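You operate a simulated robot arm through the tools that you are given. There is no shell and no other tool. Be economical: measure what you need, move in short steps, check, and stop when the job is done.

You are at the controls of a simulated robot arm. One attempt, no reset.

## Task
Put things in order on the fitting bench top. At the end: the blue hoop stub from the fitting bench top stands where the purple wrench (marked "200 NM") stood; the purple wrench stands where the grey stud block stood; the white filter element stands where the blue hoop stub stood; the grey stud block stands on top of the brown cassette; whatever was shut is shut again. Leave all else as you found it, and nothing knocked over.
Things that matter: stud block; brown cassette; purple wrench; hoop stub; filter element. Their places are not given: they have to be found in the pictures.

It is judged by the outcome, as a careful person would: the job done as asked, and still so three seconds after it is handed in. It fails if anything else is knocked over, pushed out of place, dropped, spilled or broken.

## Robot
A 7-joint arm with a two-finger parallel gripper, fixed in place. Base frame: the origin is at the foot of the arm, x ahead of it, y to its left, z up; the work surface is at about z = 0. Lengths are in m, angles in degrees, forces in N, time in s.
With the tool pointing down near the work surface it reaches from about 0.24 to 0.62 m from the base axis. Its first joint turns from -66.0 to 66.0 degrees. Payload 2.6 kg.
The tool frame sits at the grasp point between the pads (the TCP): z along the fingers, y along the line on which they close. The tips reach 0.03 m beyond it. The gripper opens to 0.094 m. The fingers are 0.028 m wide and 0.01 m thick; the gripper's body (0.05 by 0.096 m) begins 0.055 m behind the TCP.
Orientation is that of the tool frame in the base frame, as [roll, pitch, yaw] about the fixed x, y, z axes, in that order (R = Rz(yaw) Ry(pitch) Rx(roll)). With the fingers straight down and closing along the base's y, the tool's x points along the base's -x, its y along +y and its z along -z.

## Interface
- The arm moves only by the tool apply_moves. Its arguments are lists of equal length, an entry for each row: "slide": the shift along the tool's x, y, z in m, a list of three; "angular": the turn, a rotation vector about the tool's x, y, z in degrees, a list of three; "jaw": the opening, from 0 (shut) to 1 (fully open). In form: {"slide": [[dx, dy, dz], ...], "angular": [[rx, ry, rz], ...], "jaw": [jaw, ...]}. A call has 1 to 8 rows; each row shifts and turns the commanded pose from where the row before left it, along the tool's axes as they then stand. Rows are played at 5 a second. More than 0.05 m and 8.6 degrees between two rows, or a gripper value outside its range, and nothing of the call is played. A pose out of reach is approached as far as the arm can. The call stops where the force on the tool passes 40 N (or 10 N more than at its start, if that is more) or the arm is blocked; 0.2 s more then pass. Each finger travels about 0.072 m/s and halts on what it meets, pressing with about 41 N; the grip force reading is that of the motor and also rises with nothing between the fingers. The clock runs only during rows and for 0.2 s after the last one: add rows that do not move to give the fingers time. The reply holds the time, the measured pose of the TCP, the force on the tool along the base axes, the opening and the grip force, in the units named above and with some noise.
- Cameras (640 x 400 px; columns grow to the right, rows downward): "scene" is fixed at [0.0262, 0.4323, 0.5436]; the picture's right is [-0.82, -0.57, 0.00], its down [-0.42, 0.60, -0.69] and it looks along [0.39, -0.56, -0.73] (base axes); focal length 277 px, centre (320, 200). "wrist" rides on the gripper at [-0.037, 0, -0.058] in the tool frame; the picture's right is [0.00, -1.00, 0.00], its down [0.97, 0.00, -0.24] and it looks along [0.24, 0.00, 0.97] (tool axes); focal length 218 px, centre (320, 200).
- snapshot(camera): a new picture of that camera. It takes no simulated time.
- measure_at(camera, pixels): for up to 12 pixels [column, row] of the newest picture of that camera ("zoom" is the newest enlarged one), the place [x, y, z] in the base frame of the surface seen there, good to about 0.002 m. It takes no simulated time.
- zoom(camera, box): a new picture of the part [left, top, right, bottom] of that camera's present view, enlarged. It takes no simulated time.
- finish_job(): hands the job in; it is judged then, once.

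Keep the steps short. Do not move on a guess: measure, check each grasp and each placing, and mend mistakes. In all there are 80 turns and 46 pictures (those below and enlarged ones count). Leave the gripper open and the arm clear of the work at the hand-in unless told otherwise, and finish with a single line.

The tools are called after "Emit:" as name(argument=value, ...) on one line, values as JSON. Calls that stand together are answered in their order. apply_moves: Moves the arm, as the interface text tells. Its arguments: {"type":"object","properties":{"slide":{"type":"array","items":{"type":"array","items":{"type":"number"}}},"angular":{"type":"array","items":{"type":"array","items":{"type":"number"}}},"jaw":{"type":"array","items":{"type":"number"}}},"required":["slide","angular","jaw"]} The other tools are called the same way: snapshot (camera) takes a picture; measure_at (camera, pixels) gives the place of the surface under pixels of a picture; zoom (camera, box) takes an enlarged picture of a part of a camera's view; finish_job () hands the job in.

At the start:

```text
clock: 0.0
ee_pos: [0.4515, 0.1049, 0.2723]
tcp_rot: [180.0, 0.0, -179.9]
force: [0.6, -0.2, -0.3]
grip_width: 0.0941
gripper_force: 0.1
```

scene: 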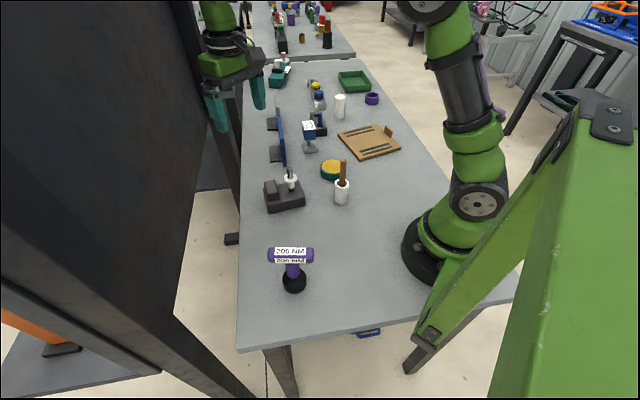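
wrist: 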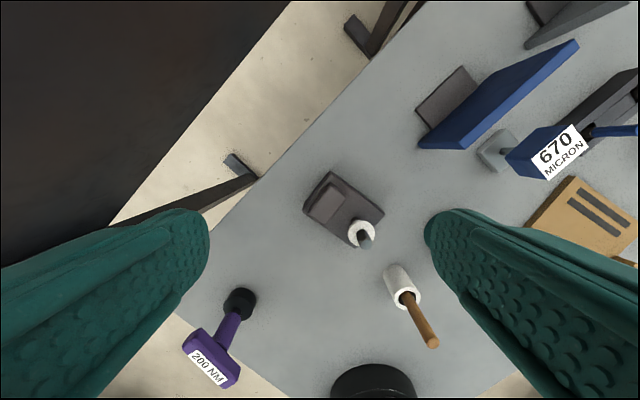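

I see the purple wrench near (290,265) in the scene picture. The other objects are small, so I'll enlarge the scene to identify them.

Emit:
zoom(camera="scene", box=[230, 60, 430, 185])

Emit:
zoom(camera="scene", box=[230, 140, 430, 300])

```text
3.20 times, centred on (330, 122) of scene
```

zoom: 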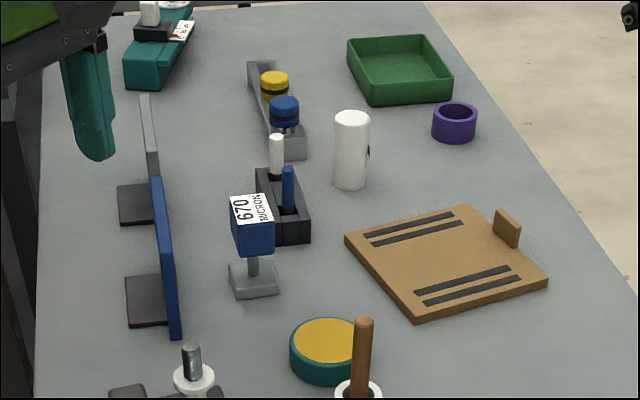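

```text
2.50 times, centred on (330, 220) of scene
```

zoom: 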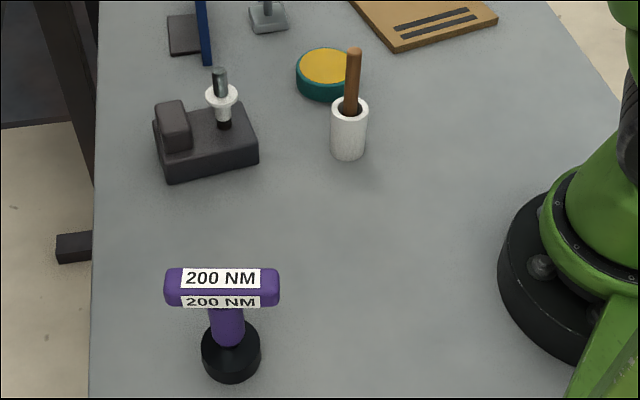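

The names don't match the shapes clearly yet, so I'll enlarge tighter regions and the wrist view.

Emit:
zoom(camera="scene", box=[260, 65, 350, 121])

Emit:
zoom(camera="scene", box=[290, 90, 410, 165])

Emit:
zoom(camera="scene", box=[250, 0, 350, 62])

Emit:
measure_at(camera="scene", pixels=[[340, 98], [372, 98], [315, 86], [319, 96], [310, 130], [289, 182], [342, 187], [332, 165], [370, 142], [355, 80], [291, 255], [284, 70]])

```text
7.11 times, centred on (305, 93) of scene
```

zoom: 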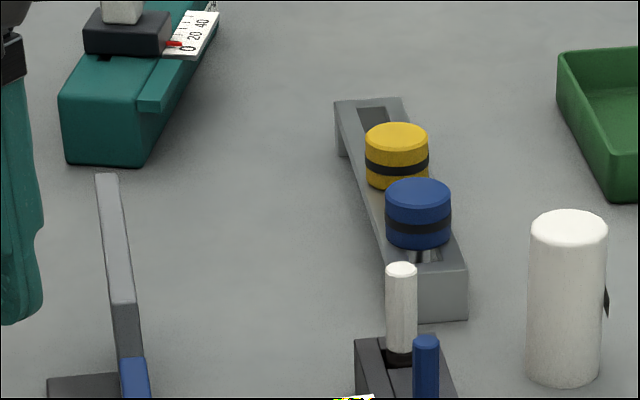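

```text
5.33 times, centred on (350, 128) of scene
```

zoom: 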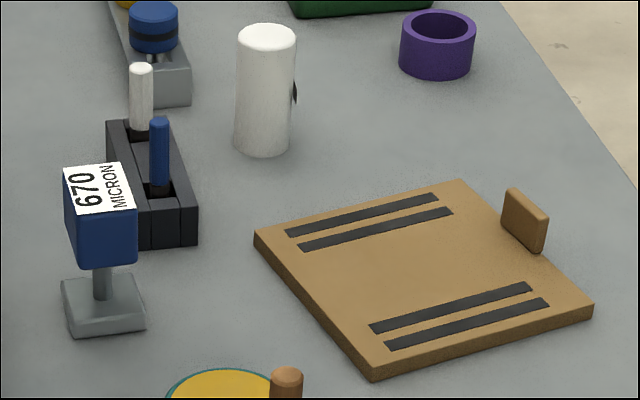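

```text
6.40 times, centred on (300, 31) of scene
```

zoom: 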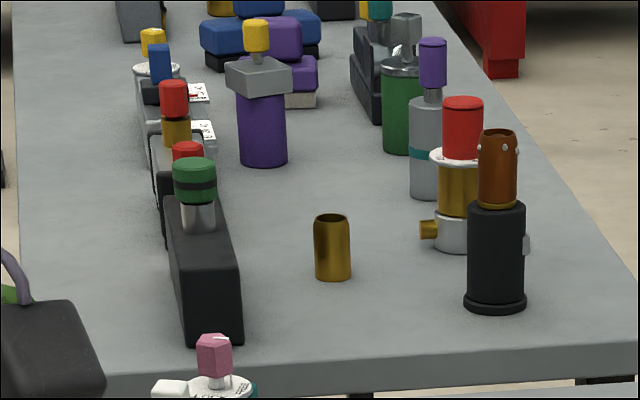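

```text
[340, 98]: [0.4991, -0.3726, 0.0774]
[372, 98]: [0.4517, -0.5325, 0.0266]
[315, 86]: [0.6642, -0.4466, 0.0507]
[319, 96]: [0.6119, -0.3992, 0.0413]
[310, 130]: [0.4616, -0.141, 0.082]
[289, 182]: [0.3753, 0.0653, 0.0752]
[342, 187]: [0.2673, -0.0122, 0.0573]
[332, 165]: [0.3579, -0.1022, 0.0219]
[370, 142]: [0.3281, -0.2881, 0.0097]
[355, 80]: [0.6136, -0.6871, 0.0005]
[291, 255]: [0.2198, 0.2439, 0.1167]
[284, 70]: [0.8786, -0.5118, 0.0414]
```

So far I see these candidates:
- Dark grey block with a stud and white ring at (289,190)
- White tube with a brown handle at (342,190)
- Blue "670 MICRON" piece
- Two-pin rack
- White cylinder at (340,107)
- Brown plate

I'll move high to the right, at about z 0.29, for closer wrist pictures.

Emit:
apply_moves(slide=[[0, -0.05, 0], [0, -0.05, 0], [0, -0.05, 0], [0, -0.05, 0], [0, -0.05, 0], [0, -0.05, 0], [0, 0, 0]], angular=[[0, 0, 0], [0, 0, 0], [0, 0, 0], [0, 0, 0], [0, 0, 0], [0, 0, 0], [0, 0, 0]], jaw=[1, 1, 1, 1, 1, 1, 1])

Emit:
snapshot(camera="wrist")

```text
clock: 1.6
ee_pos: [0.4499, -0.1949, 0.2721]
tcp_rot: [-180.0, 0.0, -179.9]
force: [0.3, -0.2, 0.2]
grip_width: 0.0935
gripper_force: 0.1
```

```text
38 pictures are left
```

wrist: 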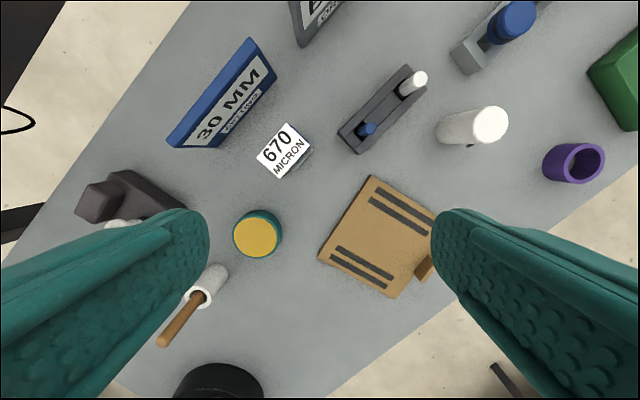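

Now there's a blue board "30 MM" near (225,95) and another at (315,15). I'll enlarge both, as well as the small parts.

Emit:
zoom(camera="wrist", box=[160, 0, 360, 125])

Emit:
zoom(camera="wrist", box=[330, 0, 530, 160])

Emit:
zoom(camera="wrist", box=[60, 110, 320, 272])

```text
3.20 times, centred on (260, 62) of wrist
```

zoom: 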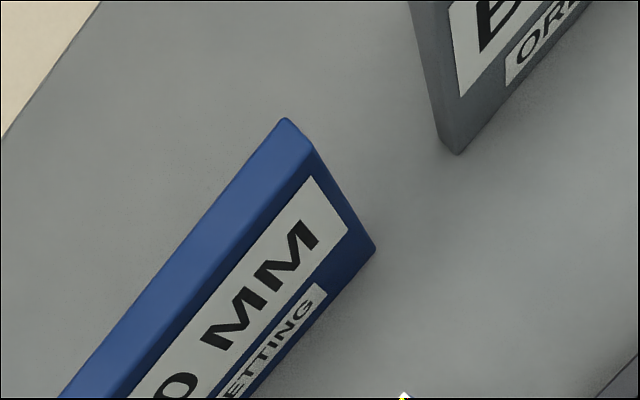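

```text
2.50 times, centred on (430, 80) of wrist
```

zoom: 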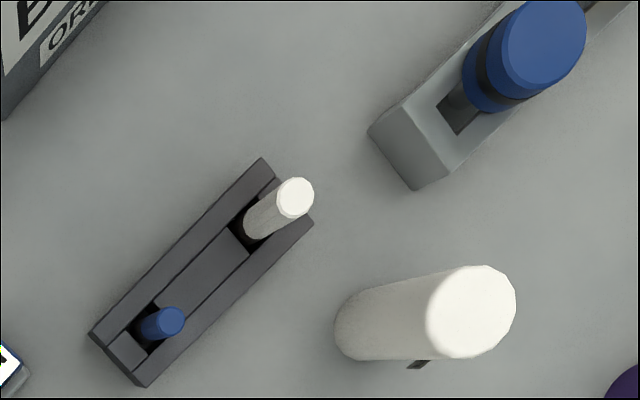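

```text
2.46 times, centred on (190, 191) of wrist
```

zoom: 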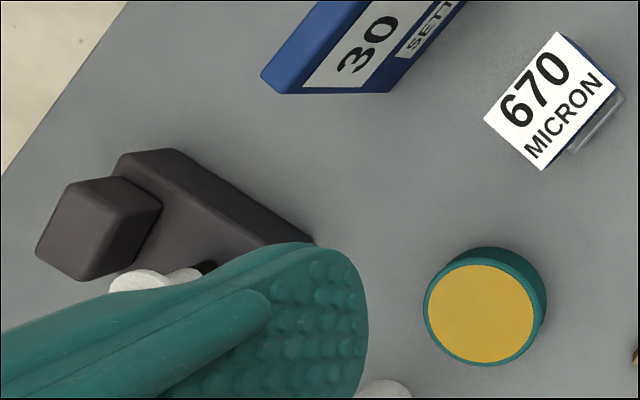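

The filter and hoop names are still unclear. I'll pull back towards the base and tilt the tool outward to view the parts from the robot's side.

Emit:
apply_moves(slide=[[0.03, 0, 0], [0.03, 0, 0], [0.03, 0, 0], [0.03, 0, 0], [0, 0, 0], [0, 0, 0], [0, 0, 0], [0, 0, 0]], angular=[[0, -8, 0], [0, -8, 0], [0, -8, 0], [0, -8, 0], [0, -8, 0], [0, -8, 0], [0, -8, 0], [0, 0, 0]], jaw=[1, 1, 1, 1, 1, 1, 1, 1])

Emit:
snapshot(camera="wrist")

```text
clock: 3.4
ee_pos: [0.3367, -0.1947, 0.2483]
tcp_rot: [-179.9, 56.0, 179.9]
force: [0.4, -0.7, 0.1]
grip_width: 0.0941
gripper_force: 0.0
```

```text
34 pictures are left
```

wrist: 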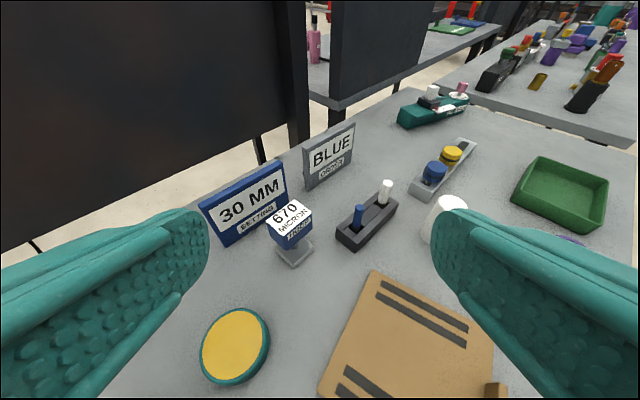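

The signs read "30 MM SETTING" and "BLUE ORDER", and neither is part of my job. I'll enlarge the 670 piece and the two-pin rack.

Emit:
zoom(camera="wrist", box=[240, 160, 480, 310])

Emit:
apply_moves(slide=[[0, 0.05, 0], [0, 0.05, 0], [0, 0.05, 0], [0, 0.05, 0], [0, 0.0, -0.05], [0, 0.0, -0.04], [0, 0, 0]], angular=[[0, 0, 0], [0, 0, 0], [0, 0, 0], [0, 0, 0], [0, 0, 0], [0, 0, 0], [0, 0, 0]], jaw=[1, 1, 1, 1, 1, 1, 1])

Emit:
snapshot(camera="wrist")

```text
2.67 times, centred on (360, 235) of wrist
```

zoom: 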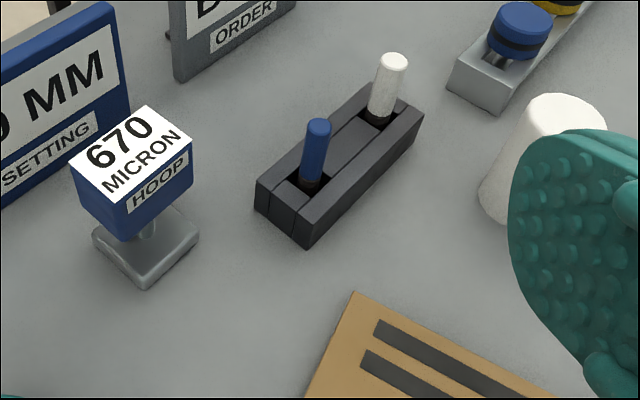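

```text
clock: 5.0
ee_pos: [0.2749, 0.0035, 0.3085]
tcp_rot: [180.0, 55.9, 179.8]
force: [0.2, 0.9, 0.0]
grip_width: 0.094
gripper_force: 0.0
out of reach, approached as far as the arm can: row 3, 4, 5
```

```text
32 pictures are left
```

wrist: 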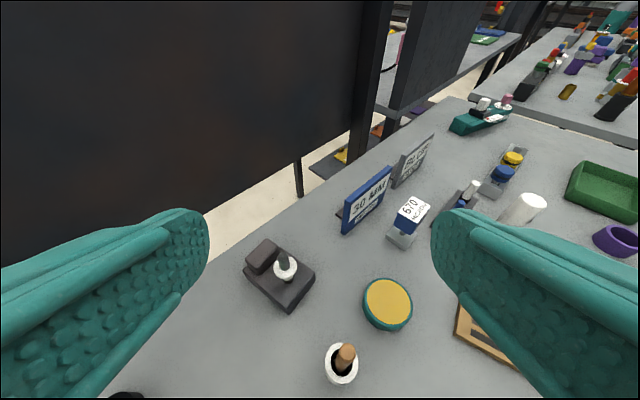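

The enlarged label says "670 MICRON HOOP", so that blue piece is the hoop stub. Next I'll enlarge the dark block with its stud, the white tube with the brown stick, and the white cylinder.

Emit:
zoom(camera="wrist", box=[230, 225, 430, 390])

Emit:
measure_at(camera="wrist", pixels=[[263, 253], [283, 266], [300, 276], [285, 257], [334, 352], [348, 352], [348, 380], [290, 312], [386, 300], [410, 212], [520, 205], [540, 202]])

```text
2.42 times, centred on (330, 308) of wrist
```

zoom: 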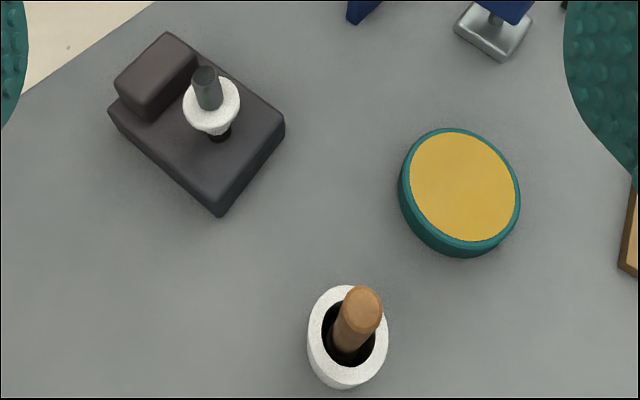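

```text
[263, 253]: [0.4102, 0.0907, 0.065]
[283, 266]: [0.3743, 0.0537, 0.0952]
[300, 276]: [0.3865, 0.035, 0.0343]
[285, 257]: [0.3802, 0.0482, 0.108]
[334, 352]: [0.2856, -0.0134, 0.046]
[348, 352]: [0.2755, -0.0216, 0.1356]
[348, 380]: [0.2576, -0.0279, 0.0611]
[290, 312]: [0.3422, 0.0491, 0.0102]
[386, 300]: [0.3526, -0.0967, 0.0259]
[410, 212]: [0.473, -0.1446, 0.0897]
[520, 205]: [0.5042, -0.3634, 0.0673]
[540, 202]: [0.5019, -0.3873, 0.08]
```

The white cylinder at about (0.50, -0.37) has a dark mark on its side. I'll move opposite it to look.

Emit:
apply_moves(slide=[[0, -0.05, 0], [0, -0.05, 0], [0, -0.05, 0], [0, -0.05, 0], [0, -0.05, 0], [0.03, -0.05, 0.02], [0.03, -0.05, 0.02], [0, 0, 0]], angular=[[0, 0, 0], [0, 0, 0], [0, 0, 0], [0, 0, 0], [0, 0, 0], [0, 0, 0], [0, 0, 0], [0, 0, 0]], jaw=[1, 1, 1, 1, 1, 1, 1, 1])

Emit:
snapshot(camera="wrist")

```text
refused: row 6 steps farther than a row can; nothing moved
```

```text
30 pictures are left
```

wrist: 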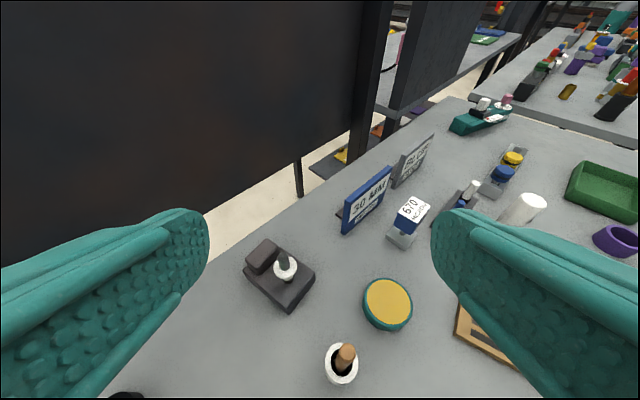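

That call was refused because row 6 was too long. I'll repeat it with shorter rows.

Emit:
apply_moves(slide=[[0, -0.05, 0], [0, -0.05, 0], [0, -0.05, 0], [0, -0.05, 0], [0, -0.05, 0], [0, -0.05, 0], [0, -0.03, 0], [0.04, 0, 0.027]], angular=[[0, 0, 0], [0, 0, 0], [0, 0, 0], [0, 0, 0], [0, 0, 0], [0, 0, 0], [0, 0, 0], [0, 0, 0]], jaw=[1, 1, 1, 1, 1, 1, 1, 1])

Emit:
snapshot(camera="wrist")

```text
clock: 6.8
ee_pos: [0.2738, -0.3236, 0.2627]
tcp_rot: [-179.9, 56.0, -179.9]
force: [0.2, -0.2, 0.0]
grip_width: 0.0941
gripper_force: 0.1
```

```text
29 pictures are left
```

wrist: 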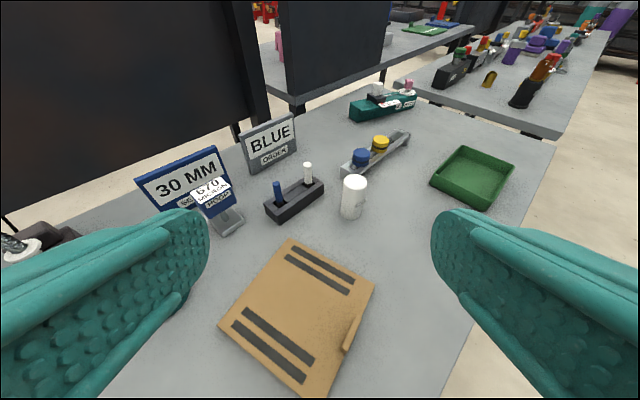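

Emit:
zoom(camera="wrist", box=[260, 130, 420, 230])

Emit:
measure_at(camera="wrist", pixels=[[355, 180], [354, 205], [345, 216], [275, 250], [295, 242], [367, 283], [308, 392], [222, 325], [350, 330], [360, 158], [300, 194], [225, 222]])

```text
4.00 times, centred on (340, 180) of wrist
```

zoom: 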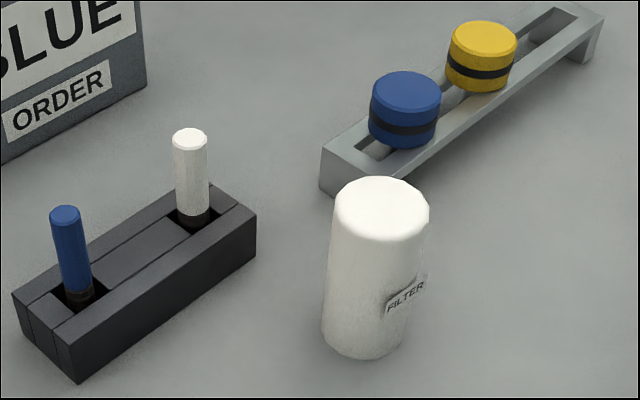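

```text
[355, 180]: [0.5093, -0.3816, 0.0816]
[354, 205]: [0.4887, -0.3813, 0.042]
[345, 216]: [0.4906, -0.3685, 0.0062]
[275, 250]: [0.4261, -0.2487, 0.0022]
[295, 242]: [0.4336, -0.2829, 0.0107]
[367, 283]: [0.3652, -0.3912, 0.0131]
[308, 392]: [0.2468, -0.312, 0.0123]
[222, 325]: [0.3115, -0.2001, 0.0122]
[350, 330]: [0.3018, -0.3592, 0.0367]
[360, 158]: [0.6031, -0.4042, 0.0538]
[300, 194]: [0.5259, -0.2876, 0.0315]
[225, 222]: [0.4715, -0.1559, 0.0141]
```

The white cylinder carries the label "FILTER", so it is the filter element. I'll go back to vertical over the dark block with the stud, look for its label and measure it.

Emit:
apply_moves(slide=[[0, 0.05, 0], [0, 0.05, 0], [0, 0.05, 0], [0, 0.05, 0], [0, 0.05, 0], [0, 0.05, 0], [0, 0.03, 0], [0, 0.0, 0]], angular=[[0, 8, 0], [0, 8, 0], [0, 8, 0], [0, 8, 0], [0, 8, 0], [0, 8, 0], [0, 8, 0], [0, 0, 0]], jaw=[1, 1, 1, 1, 1, 1, 1, 1])

Emit:
apply_moves(slide=[[-0.05, 0, 0], [-0.05, 0, 0], [0, 0.03, 0.03], [0, 0, 0]], angular=[[0, 0, 0], [0, 0, 0], [0, 0, 0], [0, 0, 0]], jaw=[1, 1, 1, 1])

Emit:
snapshot(camera="wrist")

```text
clock: 8.6
ee_pos: [0.2698, 0.006, 0.2608]
tcp_rot: [-179.9, -0.2, -179.9]
force: [0.0, -0.2, -0.2]
grip_width: 0.094
gripper_force: 0.1
```

```text
clock: 9.6
ee_pos: [0.3746, 0.031, 0.2326]
tcp_rot: [180.0, -0.1, -179.9]
force: [0.5, 0.3, 0.4]
grip_width: 0.094
gripper_force: 0.0
```

```text
27 pictures are left
```

wrist: 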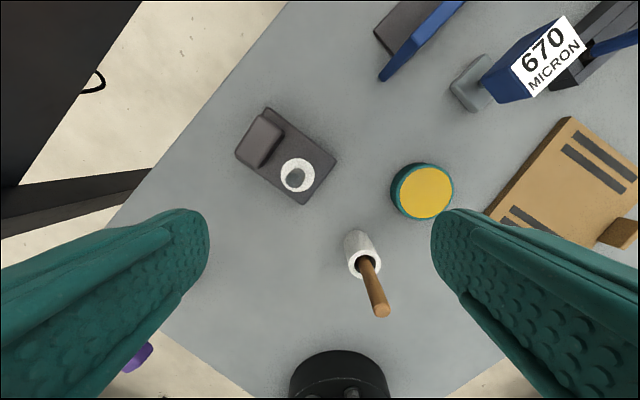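

Emit:
zoom(camera="wrist", box=[225, 95, 353, 215])

Emit:
measure_at(camera="wrist", pixels=[[267, 109], [236, 155], [302, 203], [336, 158], [305, 196], [330, 158], [281, 122], [297, 175], [287, 185], [312, 182], [258, 135], [296, 182]])

```text
3.33 times, centred on (289, 155) of wrist
```

zoom: 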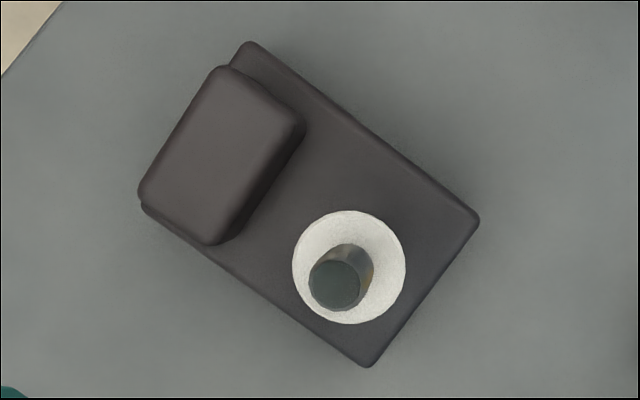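

```text
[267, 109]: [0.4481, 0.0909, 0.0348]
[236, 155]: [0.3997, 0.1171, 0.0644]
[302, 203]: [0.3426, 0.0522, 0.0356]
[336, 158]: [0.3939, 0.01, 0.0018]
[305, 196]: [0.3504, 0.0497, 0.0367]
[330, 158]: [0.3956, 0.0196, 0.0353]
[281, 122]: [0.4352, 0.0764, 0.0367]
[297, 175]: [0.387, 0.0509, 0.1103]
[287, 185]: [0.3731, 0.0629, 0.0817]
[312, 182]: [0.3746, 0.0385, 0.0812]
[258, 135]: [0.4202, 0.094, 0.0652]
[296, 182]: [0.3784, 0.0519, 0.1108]
```

The dark grey block carries a stud with a white collar and a raised part at one end, so this is the stud block. It's about 0.093 x 0.064 m, with the top at z 0.036 and the stud at z 0.11. I'll measure its edges in the enlarged picture to plan a grip across the body beside the stud.

Emit:
measure_at(camera="zoom", pixels=[[466, 220], [369, 355], [250, 52], [355, 126], [420, 180], [420, 288], [298, 314], [335, 338], [165, 190], [230, 78], [290, 120], [208, 235]])

```text
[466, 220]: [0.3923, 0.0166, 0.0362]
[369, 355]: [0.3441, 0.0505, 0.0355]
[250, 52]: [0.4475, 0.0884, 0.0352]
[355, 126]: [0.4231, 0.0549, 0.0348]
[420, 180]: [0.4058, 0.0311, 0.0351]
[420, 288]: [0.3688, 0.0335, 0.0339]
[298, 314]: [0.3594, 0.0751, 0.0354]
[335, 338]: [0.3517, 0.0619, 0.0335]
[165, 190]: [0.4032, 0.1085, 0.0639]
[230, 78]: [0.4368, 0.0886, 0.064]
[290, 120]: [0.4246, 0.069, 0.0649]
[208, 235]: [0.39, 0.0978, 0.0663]
```

Corners measured: (0.392,0.017), (0.4475,0.088) and (0.344,0.0505). That puts the long axis at about 53.5° and the centre at (0.396,0.0695). I'll grip across the short side at (0.410,0.089), over the raised end and clear of the stud. First I move above it and turn.

Emit:
apply_moves(slide=[[-0.0178, 0.029, 0], [-0.0178, 0.029, 0], [0, 0, 0], [0, 0, 0], [0, 0, 0], [0, 0, 0], [0, 0, 0], [0, 0, 0]], angular=[[0, 0, -7], [0, 0, -7.75], [0, 0, -7.75], [0, 0, -7.75], [0, 0, -7.75], [0, 0, -7.75], [0, 0, -7.75], [0, 0, 0]], jaw=[1, 1, 1, 1, 1, 1, 1, 1])

Emit:
snapshot(camera="wrist")

```text
clock: 11.4
ee_pos: [0.4037, 0.0942, 0.2316]
tcp_rot: [-180.0, 0.1, -126.4]
force: [-0.4, 0.9, 0.4]
grip_width: 0.0938
gripper_force: 0.0
```

```text
25 pictures are left
```

wrist: 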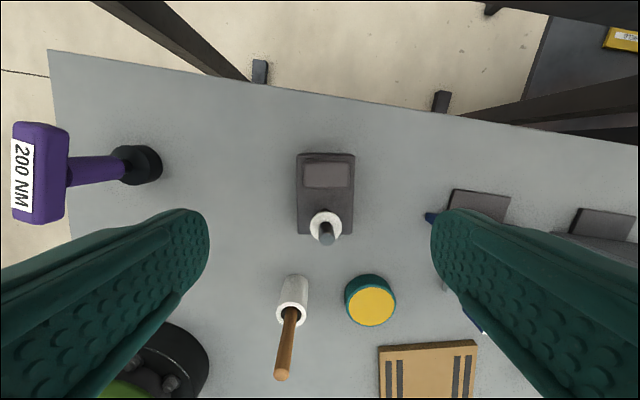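

The block is lined up with the jaws. A shift of -0.008 along tool y is needed. I'll descend to z≈0.10 and check.

Emit:
apply_moves(slide=[[0, -0.008, 0], [0, 0, 0.045], [0, 0, 0.045], [0, 0, 0.04], [0, 0, 0]], angular=[[0, 0, 0], [0, 0, 0], [0, 0, 0], [0, 0, 0], [0, 0, 0]], jaw=[1, 1, 1, 1, 1])

Emit:
snapshot(camera="wrist")

```text
clock: 12.6
ee_pos: [0.4094, 0.0898, 0.101]
tcp_rot: [-180.0, 0.0, -126.4]
force: [1.2, 0.5, -0.5]
grip_width: 0.0939
gripper_force: 0.1
```

```text
24 pictures are left
```

wrist: 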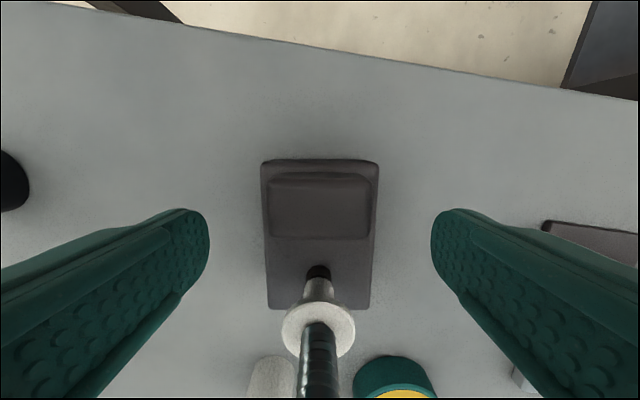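

The block is centred between the fingers. I'll lower to z≈0.038 and then close.

Emit:
apply_moves(slide=[[0, 0, 0.03], [0, 0, 0.033], [0, 0, 0], [0, 0, 0], [0, 0, 0], [0, 0, 0]], angular=[[0, 0, 0], [0, 0, 0], [0, 0, 0], [0, 0, 0], [0, 0, 0], [0, 0, 0]], jaw=[1, 1, 0.4, 0.4, 0.4, 0.4])

```text
clock: 14.0
ee_pos: [0.4095, 0.0892, 0.0368]
tcp_rot: [180.0, 0.0, -126.4]
force: [-1.9, 0.8, -0.2]
grip_width: 0.0742
gripper_force: 41.3
```

The jaws stopped at 0.074, which is wider than the 0.064 I expected. I'll look before lifting.

Emit:
snapshot(camera="wrist")

```text
23 pictures are left
```

wrist: 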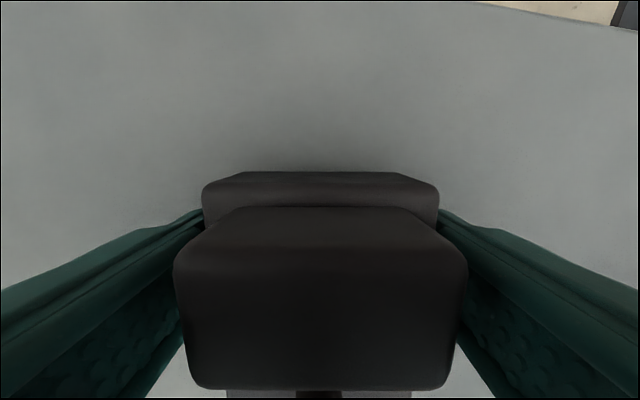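

Both fingers touch the block's sides. I'll lift a little and check that it holds level.

Emit:
apply_moves(slide=[[0, 0, -0.01], [0, 0, -0.02], [0, 0, 0]], angular=[[0, 0, 0], [0, 0, 0], [0, 0, 0]], jaw=[0.4, 0.4, 0.4])

Emit:
snapshot(camera="wrist")

```text
clock: 14.8
ee_pos: [0.4135, 0.0886, 0.0696]
tcp_rot: [-179.8, 0.2, -126.6]
force: [3.3, -2.3, 12.8]
grip_width: 0.0498
gripper_force: 28.6
```

```text
22 pictures are left
```

wrist: 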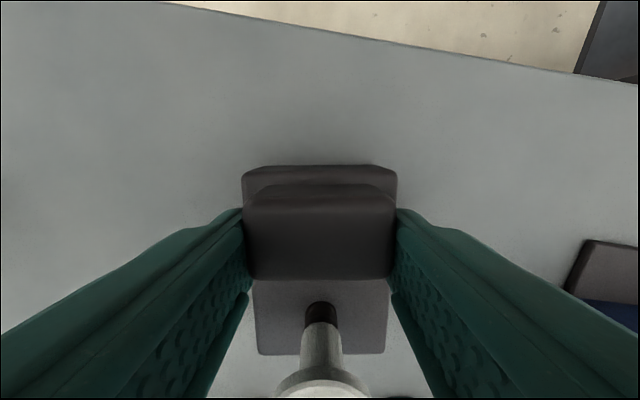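

The fingers slid up the tapered sides and now hold only the raised part, at a width of 0.050. I'll check the scene for the block's state before doing anything more.

Emit:
zoom(camera="scene", box=[230, 120, 390, 240])

Emit:
measure_at(camera="wrist", pixels=[[320, 215], [320, 250], [270, 215], [370, 215], [320, 185], [280, 320], [370, 320], [300, 350]])

```text
3.33 times, centred on (310, 180) of scene
```

zoom: 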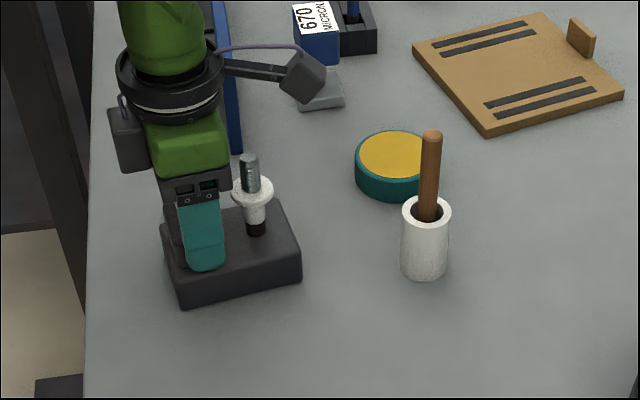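

```text
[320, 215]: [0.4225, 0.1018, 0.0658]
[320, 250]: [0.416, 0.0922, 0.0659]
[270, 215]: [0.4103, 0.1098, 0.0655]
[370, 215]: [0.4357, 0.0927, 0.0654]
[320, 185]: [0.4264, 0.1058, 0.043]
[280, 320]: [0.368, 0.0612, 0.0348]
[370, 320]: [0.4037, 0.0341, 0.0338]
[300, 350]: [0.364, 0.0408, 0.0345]
```

The block still stands where it was. The fingers now hold the upright part well, with the tips at z 0.04. I'll test this grip with a tiny 8 mm lift.

Emit:
apply_moves(slide=[[0, 0, 0], [0, 0, 0], [0, 0, -0.008], [0, 0, 0]], angular=[[0, 0, 0], [0, 0, 0], [0, 0, 0], [0, 0, 0]], jaw=[0.3, 0.3, 0.3, 0.3])

Emit:
snapshot(camera="wrist")

```text
clock: 15.8
ee_pos: [0.4112, 0.089, 0.0745]
tcp_rot: [179.8, -0.3, -126.4]
force: [-1.1, 0.2, -9.4]
grip_width: 0.0496
gripper_force: 40.8
```

```text
20 pictures are left
```

wrist: 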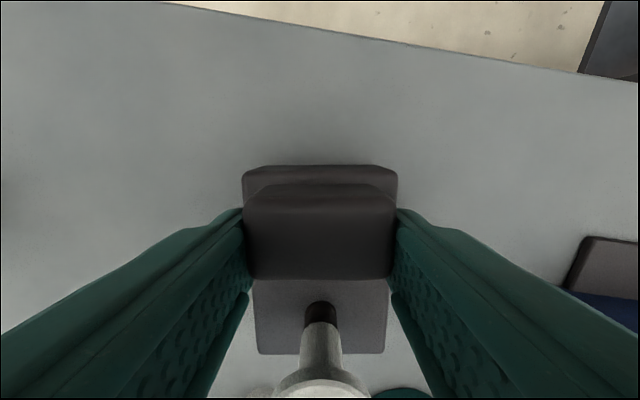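

The block kept its place in the gripper, and the load reads 9.4 N. I'll measure its surfaces to see whether it's off the bench and level.

Emit:
measure_at(camera="wrist", pixels=[[320, 205], [320, 260], [265, 215], [375, 215], [260, 345], [375, 345], [380, 290], [250, 180], [390, 180]])

```text
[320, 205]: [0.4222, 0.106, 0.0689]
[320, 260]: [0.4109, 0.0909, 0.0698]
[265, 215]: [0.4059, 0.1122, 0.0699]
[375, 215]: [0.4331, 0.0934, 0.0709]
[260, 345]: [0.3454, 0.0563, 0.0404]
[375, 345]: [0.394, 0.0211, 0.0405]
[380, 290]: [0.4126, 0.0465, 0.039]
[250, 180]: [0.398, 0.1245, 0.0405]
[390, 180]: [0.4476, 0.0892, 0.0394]
```

The block is level and about 5 mm up. I'll lift slowly by another 3 cm and check for slip.

Emit:
apply_moves(slide=[[0, 0, -0.01], [0, 0, -0.01], [0, 0, -0.01], [0, 0, 0]], angular=[[0, 0, 0], [0, 0, 0], [0, 0, 0], [0, 0, 0]], jaw=[0.3, 0.3, 0.3, 0.3])

Emit:
measure_at(camera="wrist", pixels=[[320, 205], [320, 260], [260, 345], [375, 345]])

Emit:
snapshot(camera="wrist")

```text
clock: 16.8
ee_pos: [0.4129, 0.0884, 0.1054]
tcp_rot: [179.9, -0.1, -126.5]
force: [0.1, 0.3, -9.1]
grip_width: 0.0496
gripper_force: 41.0
```

```text
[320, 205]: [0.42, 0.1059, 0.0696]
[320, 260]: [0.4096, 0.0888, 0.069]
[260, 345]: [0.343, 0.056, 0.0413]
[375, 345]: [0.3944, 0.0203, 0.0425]
```

```text
19 pictures are left
```

wrist: 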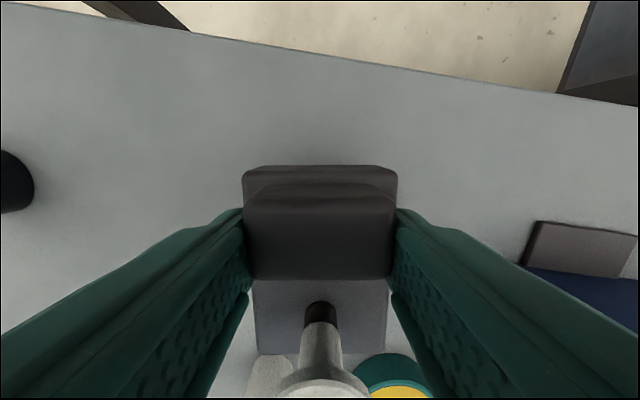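

The grip is solid. I'll raise to z≈0.23 and carry the block over the cassette, whose centre is about (0.34,-0.295).

Emit:
apply_moves(slide=[[0, 0, -0.042], [0, 0, -0.042], [0, 0, -0.041], [0, 0, 0]], angular=[[0, 0, 0], [0, 0, 0], [0, 0, 0], [0, 0, 0]], jaw=[0.3, 0.3, 0.3, 0.3])

Emit:
apply_moves(slide=[[0.0406, -0.0212, 0], [0.0406, -0.0212, 0], [0.0406, -0.0212, 0], [0.0406, -0.0212, 0], [0.0406, -0.0212, 0], [0.0406, -0.0212, 0], [0.0406, -0.0212, 0], [0.0406, -0.0212, 0]], angular=[[0, 0, 0], [0, 0, 0], [0, 0, 0], [0, 0, 0], [0, 0, 0], [0, 0, 0], [0, 0, 0], [0, 0, 0]], jaw=[0.3, 0.3, 0.3, 0.3, 0.3, 0.3, 0.3, 0.3])

Emit:
apply_moves(slide=[[0, 0, 0.03], [0, 0, 0.03], [0, 0, 0]], angular=[[0, 0, -5], [0, 0, 0], [0, 0, 0]], jaw=[0.3, 0.3, 0.3])

Emit:
zoom(camera="scene", box=[280, 40, 460, 180])

Emit:
snapshot(camera="wrist")

```text
clock: 17.8
ee_pos: [0.4123, 0.0868, 0.227]
tcp_rot: [-180.0, 0.1, -126.5]
force: [-0.6, -0.7, -8.3]
grip_width: 0.0497
gripper_force: 40.6
```

```text
clock: 19.6
ee_pos: [0.3549, -0.2741, 0.2287]
tcp_rot: [179.9, 0.1, -126.4]
force: [0.7, 0.7, -8.8]
grip_width: 0.0499
gripper_force: 40.6
```

```text
clock: 20.4
ee_pos: [0.3563, -0.2714, 0.1692]
tcp_rot: [-180.0, 0.0, -121.3]
force: [0.0, 0.0, -8.3]
grip_width: 0.05
gripper_force: 41.0
```

```text
2.86 times, centred on (370, 110) of scene
```

zoom: 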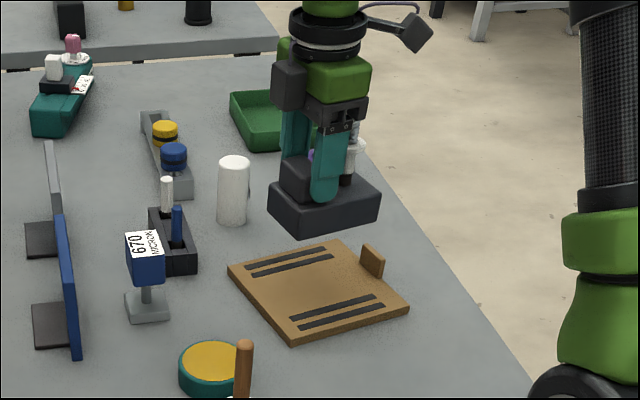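

```text
17 pictures are left
```

wrist: 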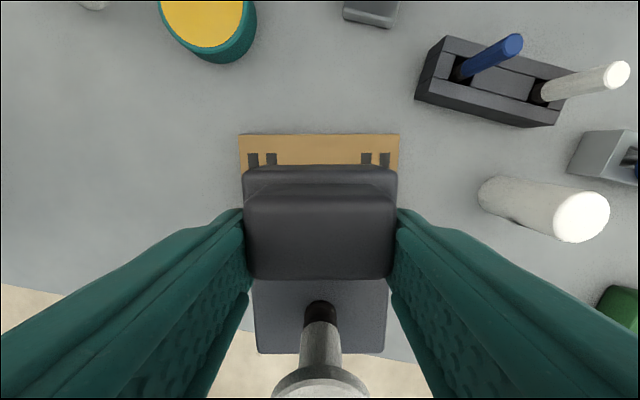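

The block is squared over the cassette and centred at column 320. The seating height should be TCP z≈0.082. I'll lower close to it and then in small steps.

Emit:
apply_moves(slide=[[0, 0, 0.04], [0, 0, 0.035], [0, 0, 0.006], [0, 0, 0]], angular=[[0, 0, 0], [0, 0, 0], [0, 0, 0], [0, 0, 0]], jaw=[0.3, 0.3, 0.3, 0.3])

Emit:
apply_moves(slide=[[0, 0, 0.003], [0, 0, 0.002], [0, 0, 0]], angular=[[0, 0, 0], [0, 0, 0], [0, 0, 0]], jaw=[0.3, 0.3, 0.3])

```text
clock: 21.4
ee_pos: [0.3547, -0.2732, 0.0894]
tcp_rot: [-179.9, 0.0, -121.5]
force: [0.0, 0.1, -9.5]
grip_width: 0.0499
gripper_force: 41.8
```

```text
clock: 22.2
ee_pos: [0.3541, -0.2731, 0.0848]
tcp_rot: [-180.0, -0.1, -121.5]
force: [-0.1, -0.1, -9.0]
grip_width: 0.0497
gripper_force: 40.8
```

The tool still carries the full weight of 9 N, so I'll lower in 1.5 mm steps until it seats.

Emit:
apply_moves(slide=[[0, 0, 0.0015], [0, 0, 0.001], [0, 0, 0]], angular=[[0, 0, 0], [0, 0, 0], [0, 0, 0]], jaw=[0.3, 0.3, 0.3])

```text
clock: 23.0
ee_pos: [0.3533, -0.2735, 0.0833]
tcp_rot: [179.9, 0.0, -121.4]
force: [0.1, 0.2, -8.8]
grip_width: 0.0497
gripper_force: 40.3
```

Emit:
apply_moves(slide=[[0, 0, 0.0015], [0, 0, 0.001], [0, 0, 0]], angular=[[0, 0, 0], [0, 0, 0], [0, 0, 0]], jaw=[0.3, 0.3, 0.3])

```text
clock: 23.8
ee_pos: [0.3546, -0.2743, 0.0817]
tcp_rot: [-180.0, -0.1, -121.4]
force: [-8.2, 8.0, 23.0]
grip_width: 0.0497
gripper_force: 40.9
```

It has seated, with the force now +23 N. I'll ease off by 1 mm, open, and rise.

Emit:
apply_moves(slide=[[0, 0, -0.0012], [0, 0, 0], [0, 0, 0], [0, 0, 0]], angular=[[0, 0, 0], [0, 0, 0], [0, 0, 0], [0, 0, 0]], jaw=[0.3, 0.6, 0.8, 0.8])

Emit:
apply_moves(slide=[[0, 0, -0.03], [0, 0, -0.045], [0, 0, -0.045], [0, 0, -0.03], [0, 0, 0]], angular=[[0, 0, 0], [0, 0, 0], [0, 0, 0], [0, 0, 0], [0, 0, 0]], jaw=[0.8, 0.8, 0.8, 0.8, 1])

Emit:
snapshot(camera="wrist")

```text
clock: 24.8
ee_pos: [0.3541, -0.2731, 0.0819]
tcp_rot: [-180.0, 0.0, -121.4]
force: [-0.2, 0.3, 0.8]
grip_width: 0.0753
gripper_force: 0.1
```

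```text
clock: 26.0
ee_pos: [0.3566, -0.2773, 0.2337]
tcp_rot: [-179.9, 0.1, -121.4]
force: [1.0, -0.6, 0.2]
grip_width: 0.094
gripper_force: 0.1
```

```text
16 pictures are left
```

wrist: 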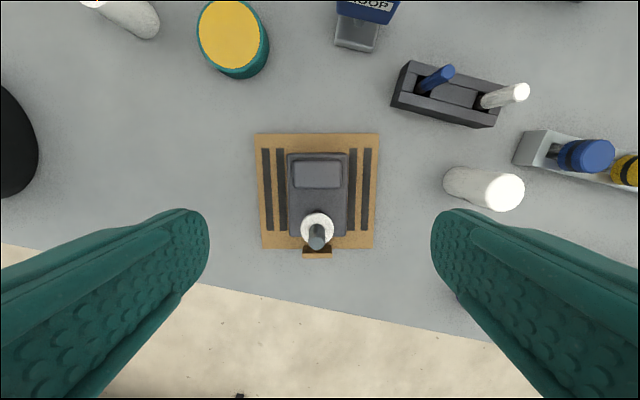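

The block stands centred on the cassette, clear of the tab. Next is the wrench: I'll go high over it, passing above everything with the tips at about 0.20.

Emit:
apply_moves(slide=[[-0.034, 0.0337, 0], [-0.034, 0.0337, 0], [-0.034, 0.0337, 0], [-0.034, 0.0337, 0], [-0.034, 0.0337, 0], [-0.034, 0.0337, 0], [-0.034, 0.0337, 0], [-0.034, 0.0337, 0]], angular=[[0, 0, 0], [0, 0, 0], [0, 0, 0], [0, 0, 0], [0, 0, 0], [0, 0, 0], [0, 0, 0], [0, 0, 0]], jaw=[1, 1, 1, 1, 1, 1, 1, 1])

Emit:
apply_moves(slide=[[-0.034, 0.0337, 0], [-0.034, 0.0337, 0], [-0.034, 0.0337, 0], [0, 0, 0]], angular=[[0, 0, 5], [0, 0, 0], [0, 0, 0], [0, 0, 0]], jaw=[1, 1, 1, 1])

Emit:
snapshot(camera="wrist")

```text
clock: 27.8
ee_pos: [0.2622, 0.0988, 0.2324]
tcp_rot: [180.0, 0.0, -121.4]
force: [-0.8, 0.1, -0.4]
grip_width: 0.0941
gripper_force: 0.2
```

```text
clock: 28.8
ee_pos: [0.2414, 0.2408, 0.2292]
tcp_rot: [180.0, -0.1, -126.5]
force: [-0.2, -0.3, 0.9]
grip_width: 0.0939
gripper_force: 0.1
```

```text
15 pictures are left
```

wrist: 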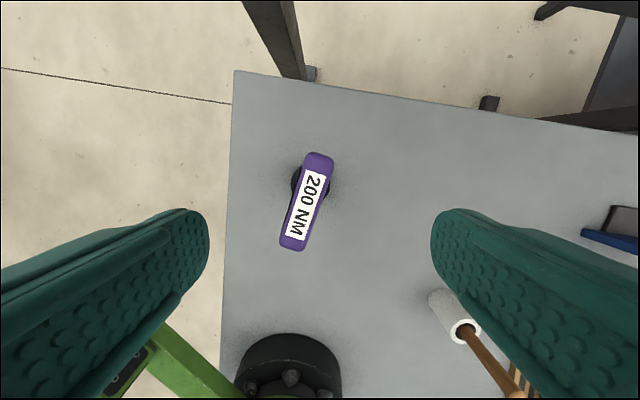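

Emit:
measure_at(camera="wrist", pixels=[[320, 160], [293, 243], [307, 200], [313, 180], [300, 221], [298, 182], [331, 185], [296, 192], [285, 240], [302, 245]])

Emit:
measure_at(camera="scene", pixels=[[293, 275], [284, 285], [303, 285], [294, 291], [272, 253], [311, 253], [269, 248], [312, 248]])

Emit:
zoom(camera="scene", box=[230, 200, 370, 300])

```text
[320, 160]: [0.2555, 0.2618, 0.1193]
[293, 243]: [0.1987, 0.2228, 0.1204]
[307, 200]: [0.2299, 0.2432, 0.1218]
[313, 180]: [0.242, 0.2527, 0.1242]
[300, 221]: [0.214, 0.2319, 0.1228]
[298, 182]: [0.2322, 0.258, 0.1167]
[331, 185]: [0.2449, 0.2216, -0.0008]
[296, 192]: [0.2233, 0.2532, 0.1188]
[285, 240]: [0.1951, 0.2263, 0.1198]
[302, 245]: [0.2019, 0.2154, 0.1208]
```

```text
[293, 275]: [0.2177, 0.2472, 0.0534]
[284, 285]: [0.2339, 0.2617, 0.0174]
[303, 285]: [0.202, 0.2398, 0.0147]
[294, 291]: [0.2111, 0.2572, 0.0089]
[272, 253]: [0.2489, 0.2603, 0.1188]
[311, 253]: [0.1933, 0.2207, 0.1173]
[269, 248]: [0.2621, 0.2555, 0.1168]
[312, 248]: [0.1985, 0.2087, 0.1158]
```

```text
4.00 times, centred on (300, 250) of scene
```

zoom: 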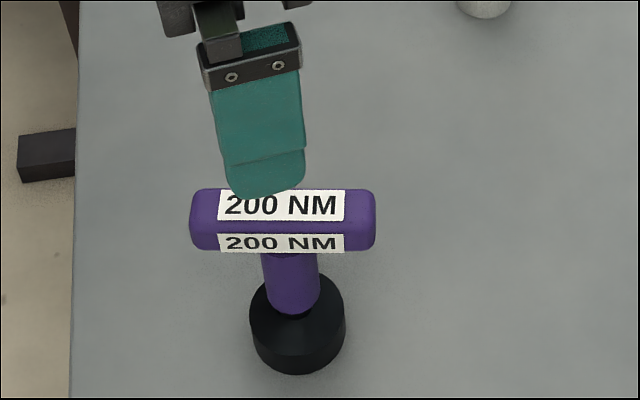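

The bar runs at about 34.5°, its centre is at (0.228,0.2425), its top is at z 0.122, and it is about 0.02 m thick. I'll turn the jaws across it (+19° about tool z), centre, and descend so the pads straddle it.

Emit:
apply_moves(slide=[[0.0066, 0.0118, 0], [0, 0, 0], [0, 0, 0], [0, 0, 0], [0, 0, 0.04], [0, 0, 0.02], [0, 0, 0]], angular=[[0, 0, 0], [0, 0, 6.4], [0, 0, 6.3], [0, 0, 6.3], [0, 0, 0], [0, 0, 0], [0, 0, 0]], jaw=[1, 1, 1, 1, 1, 1, 1])

Emit:
snapshot(camera="wrist")

```text
clock: 30.4
ee_pos: [0.2277, 0.2417, 0.1709]
tcp_rot: [-180.0, 0.0, -145.5]
force: [0.2, 0.5, 0.2]
grip_width: 0.0937
gripper_force: 0.1
```

```text
13 pictures are left
```

wrist: 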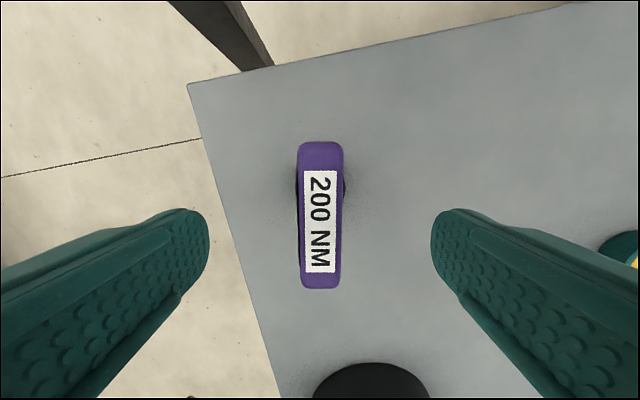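

It's aligned. I'll descend to z≈0.107 and close on the bar.

Emit:
apply_moves(slide=[[0, 0, 0.035], [0, 0, 0.029], [0, 0, 0], [0, 0, 0], [0, 0, 0], [0, 0, 0], [0, 0, 0]], angular=[[0, 0, 0], [0, 0, 0], [0, 0, 0], [0, 0, 0], [0, 0, 0], [0, 0, 0], [0, 0, 0]], jaw=[1, 1, 0.5, 0.1, 0.1, 0.1, 0.1])

Emit:
apply_moves(slide=[[0, 0, -0.01], [0, 0, -0.01], [0, 0, 0]], angular=[[0, 0, 0], [0, 0, 0], [0, 0, 0]], jaw=[0.1, 0.1, 0.1])

Emit:
zoom(camera="scene", box=[230, 200, 370, 300])

```text
clock: 32.0
ee_pos: [0.2289, 0.2429, 0.1075]
tcp_rot: [-179.9, 0.0, -145.6]
force: [0.3, -0.1, -0.1]
grip_width: 0.028
gripper_force: 40.7
```

```text
clock: 32.8
ee_pos: [0.2266, 0.2427, 0.1275]
tcp_rot: [180.0, 0.0, -145.5]
force: [0.8, -0.4, -2.6]
grip_width: 0.028
gripper_force: 41.2
```

```text
4.00 times, centred on (300, 250) of scene
```

zoom: 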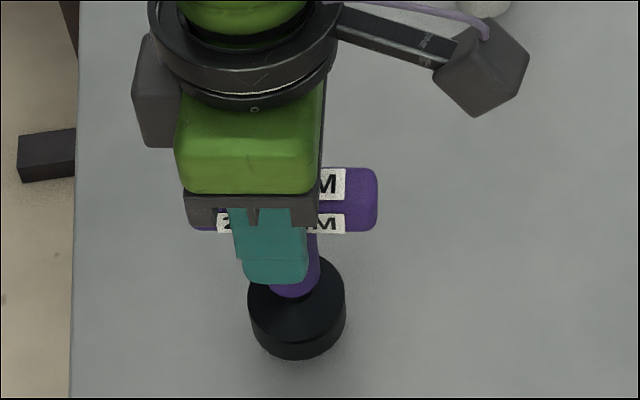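

It's lifted and upright, at about 2.6 N. I'll raise it and carry it to the stud block's old place at (0.396,0.0695).

Emit:
apply_moves(slide=[[0, 0, -0.03], [0, 0, -0.03], [-0.0083, -0.0477, 0], [-0.0083, -0.0477, 0], [-0.0083, -0.0477, 0], [-0.0083, -0.0477, 0], [-0.0083, -0.0477, 0], [0, 0, 0]], angular=[[0, 0, 0], [0, 0, 0], [0, 0, 0], [0, 0, 0], [0, 0, 0], [0, 0, 0], [0, 0, 0], [0, 0, 0]], jaw=[0.1, 0.1, 0.1, 0.1, 0.1, 0.1, 0.1, 0.1])

```text
clock: 34.6
ee_pos: [0.3978, 0.0679, 0.1857]
tcp_rot: [179.9, 0.0, -145.5]
force: [-1.2, 0.7, -3.0]
grip_width: 0.028
gripper_force: 41.2
```

I'm over the spot. I'll lower to just above the bench and then touch down gently.

Emit:
apply_moves(slide=[[0, 0, 0.04], [0, 0, 0.034], [0, 0, 0]], angular=[[0, 0, 0], [0, 0, 0], [0, 0, 0]], jaw=[0.1, 0.1, 0.1])

Emit:
apply_moves(slide=[[0, 0, 0.0015], [0, 0, 0.0015], [0, 0, 0]], angular=[[0, 0, 0], [0, 0, 0], [0, 0, 0]], jaw=[0.1, 0.1, 0.1])

```text
clock: 35.4
ee_pos: [0.3946, 0.069, 0.1105]
tcp_rot: [180.0, 0.0, -145.4]
force: [-0.3, -0.5, -2.9]
grip_width: 0.028
gripper_force: 40.6
```

```text
clock: 36.2
ee_pos: [0.3958, 0.0703, 0.1088]
tcp_rot: [-180.0, 0.0, -145.4]
force: [0.1, -0.1, -3.1]
grip_width: 0.0281
gripper_force: 41.1
```

Emit:
apply_moves(slide=[[0, 0, 0.0012], [0, 0, 0.0008], [0, 0, 0]], angular=[[0, 0, 0], [0, 0, 0], [0, 0, 0]], jaw=[0.1, 0.1, 0.1])

```text
clock: 37.0
ee_pos: [0.3976, 0.0687, 0.1081]
tcp_rot: [180.0, 0.0, -145.6]
force: [0.3, 0.1, -3.1]
grip_width: 0.0277
gripper_force: 41.3
```

Emit:
apply_moves(slide=[[0, 0, 0.001], [0, 0, 0.001], [0, 0, 0]], angular=[[0, 0, 0], [0, 0, 0], [0, 0, 0]], jaw=[0.1, 0.1, 0.1])

```text
clock: 37.8
ee_pos: [0.3974, 0.0694, 0.1079]
tcp_rot: [-180.0, 0.0, -145.6]
force: [-3.3, 0.0, 8.7]
grip_width: 0.0281
gripper_force: 40.8
```

It has touched down. I'll open, rise, and go over to the hoop stub.

Emit:
apply_moves(slide=[[0, 0, -0.0005], [0, 0, 0], [0, 0, 0], [0, 0, -0.04], [0, 0, -0.045], [0, 0, -0.04], [0, 0, 0]], angular=[[0, 0, 0], [0, 0, 0], [0, 0, 0], [0, 0, 0], [0, 0, 0], [0, 0, 0], [0, 0, 0]], jaw=[0.3, 0.8, 0.8, 0.8, 0.8, 0.8, 1])

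Emit:
apply_moves(slide=[[0.0141, -0.041, 0], [0.0141, -0.041, 0], [0.0141, -0.041, 0], [0.0141, -0.041, 0], [0.0141, -0.041, 0], [0, 0, 0]], angular=[[0, 0, 0], [0, 0, 0], [0, 0, 0], [0, 0, 0], [0, 0, 0], [0, 0, 0]], jaw=[1, 1, 1, 1, 1, 1])

Emit:
snapshot(camera="wrist")

```text
clock: 39.4
ee_pos: [0.4001, 0.0675, 0.2335]
tcp_rot: [179.9, 0.0, -145.4]
force: [0.3, 0.2, -1.0]
grip_width: 0.0942
gripper_force: 0.0
```

```text
clock: 40.8
ee_pos: [0.4569, -0.1396, 0.234]
tcp_rot: [-180.0, 0.0, -145.4]
force: [0.7, 1.1, -0.5]
grip_width: 0.0941
gripper_force: 0.1
```

```text
11 pictures are left
```

wrist: 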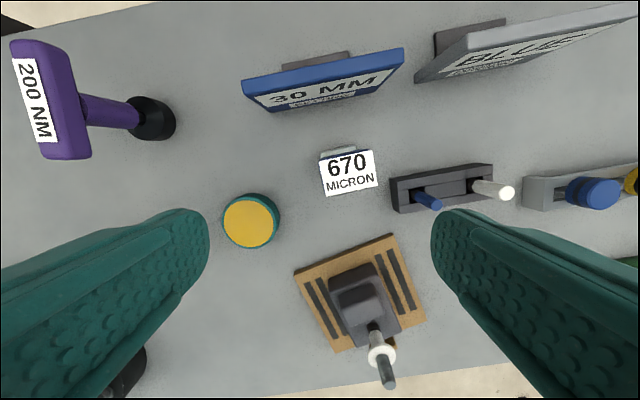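

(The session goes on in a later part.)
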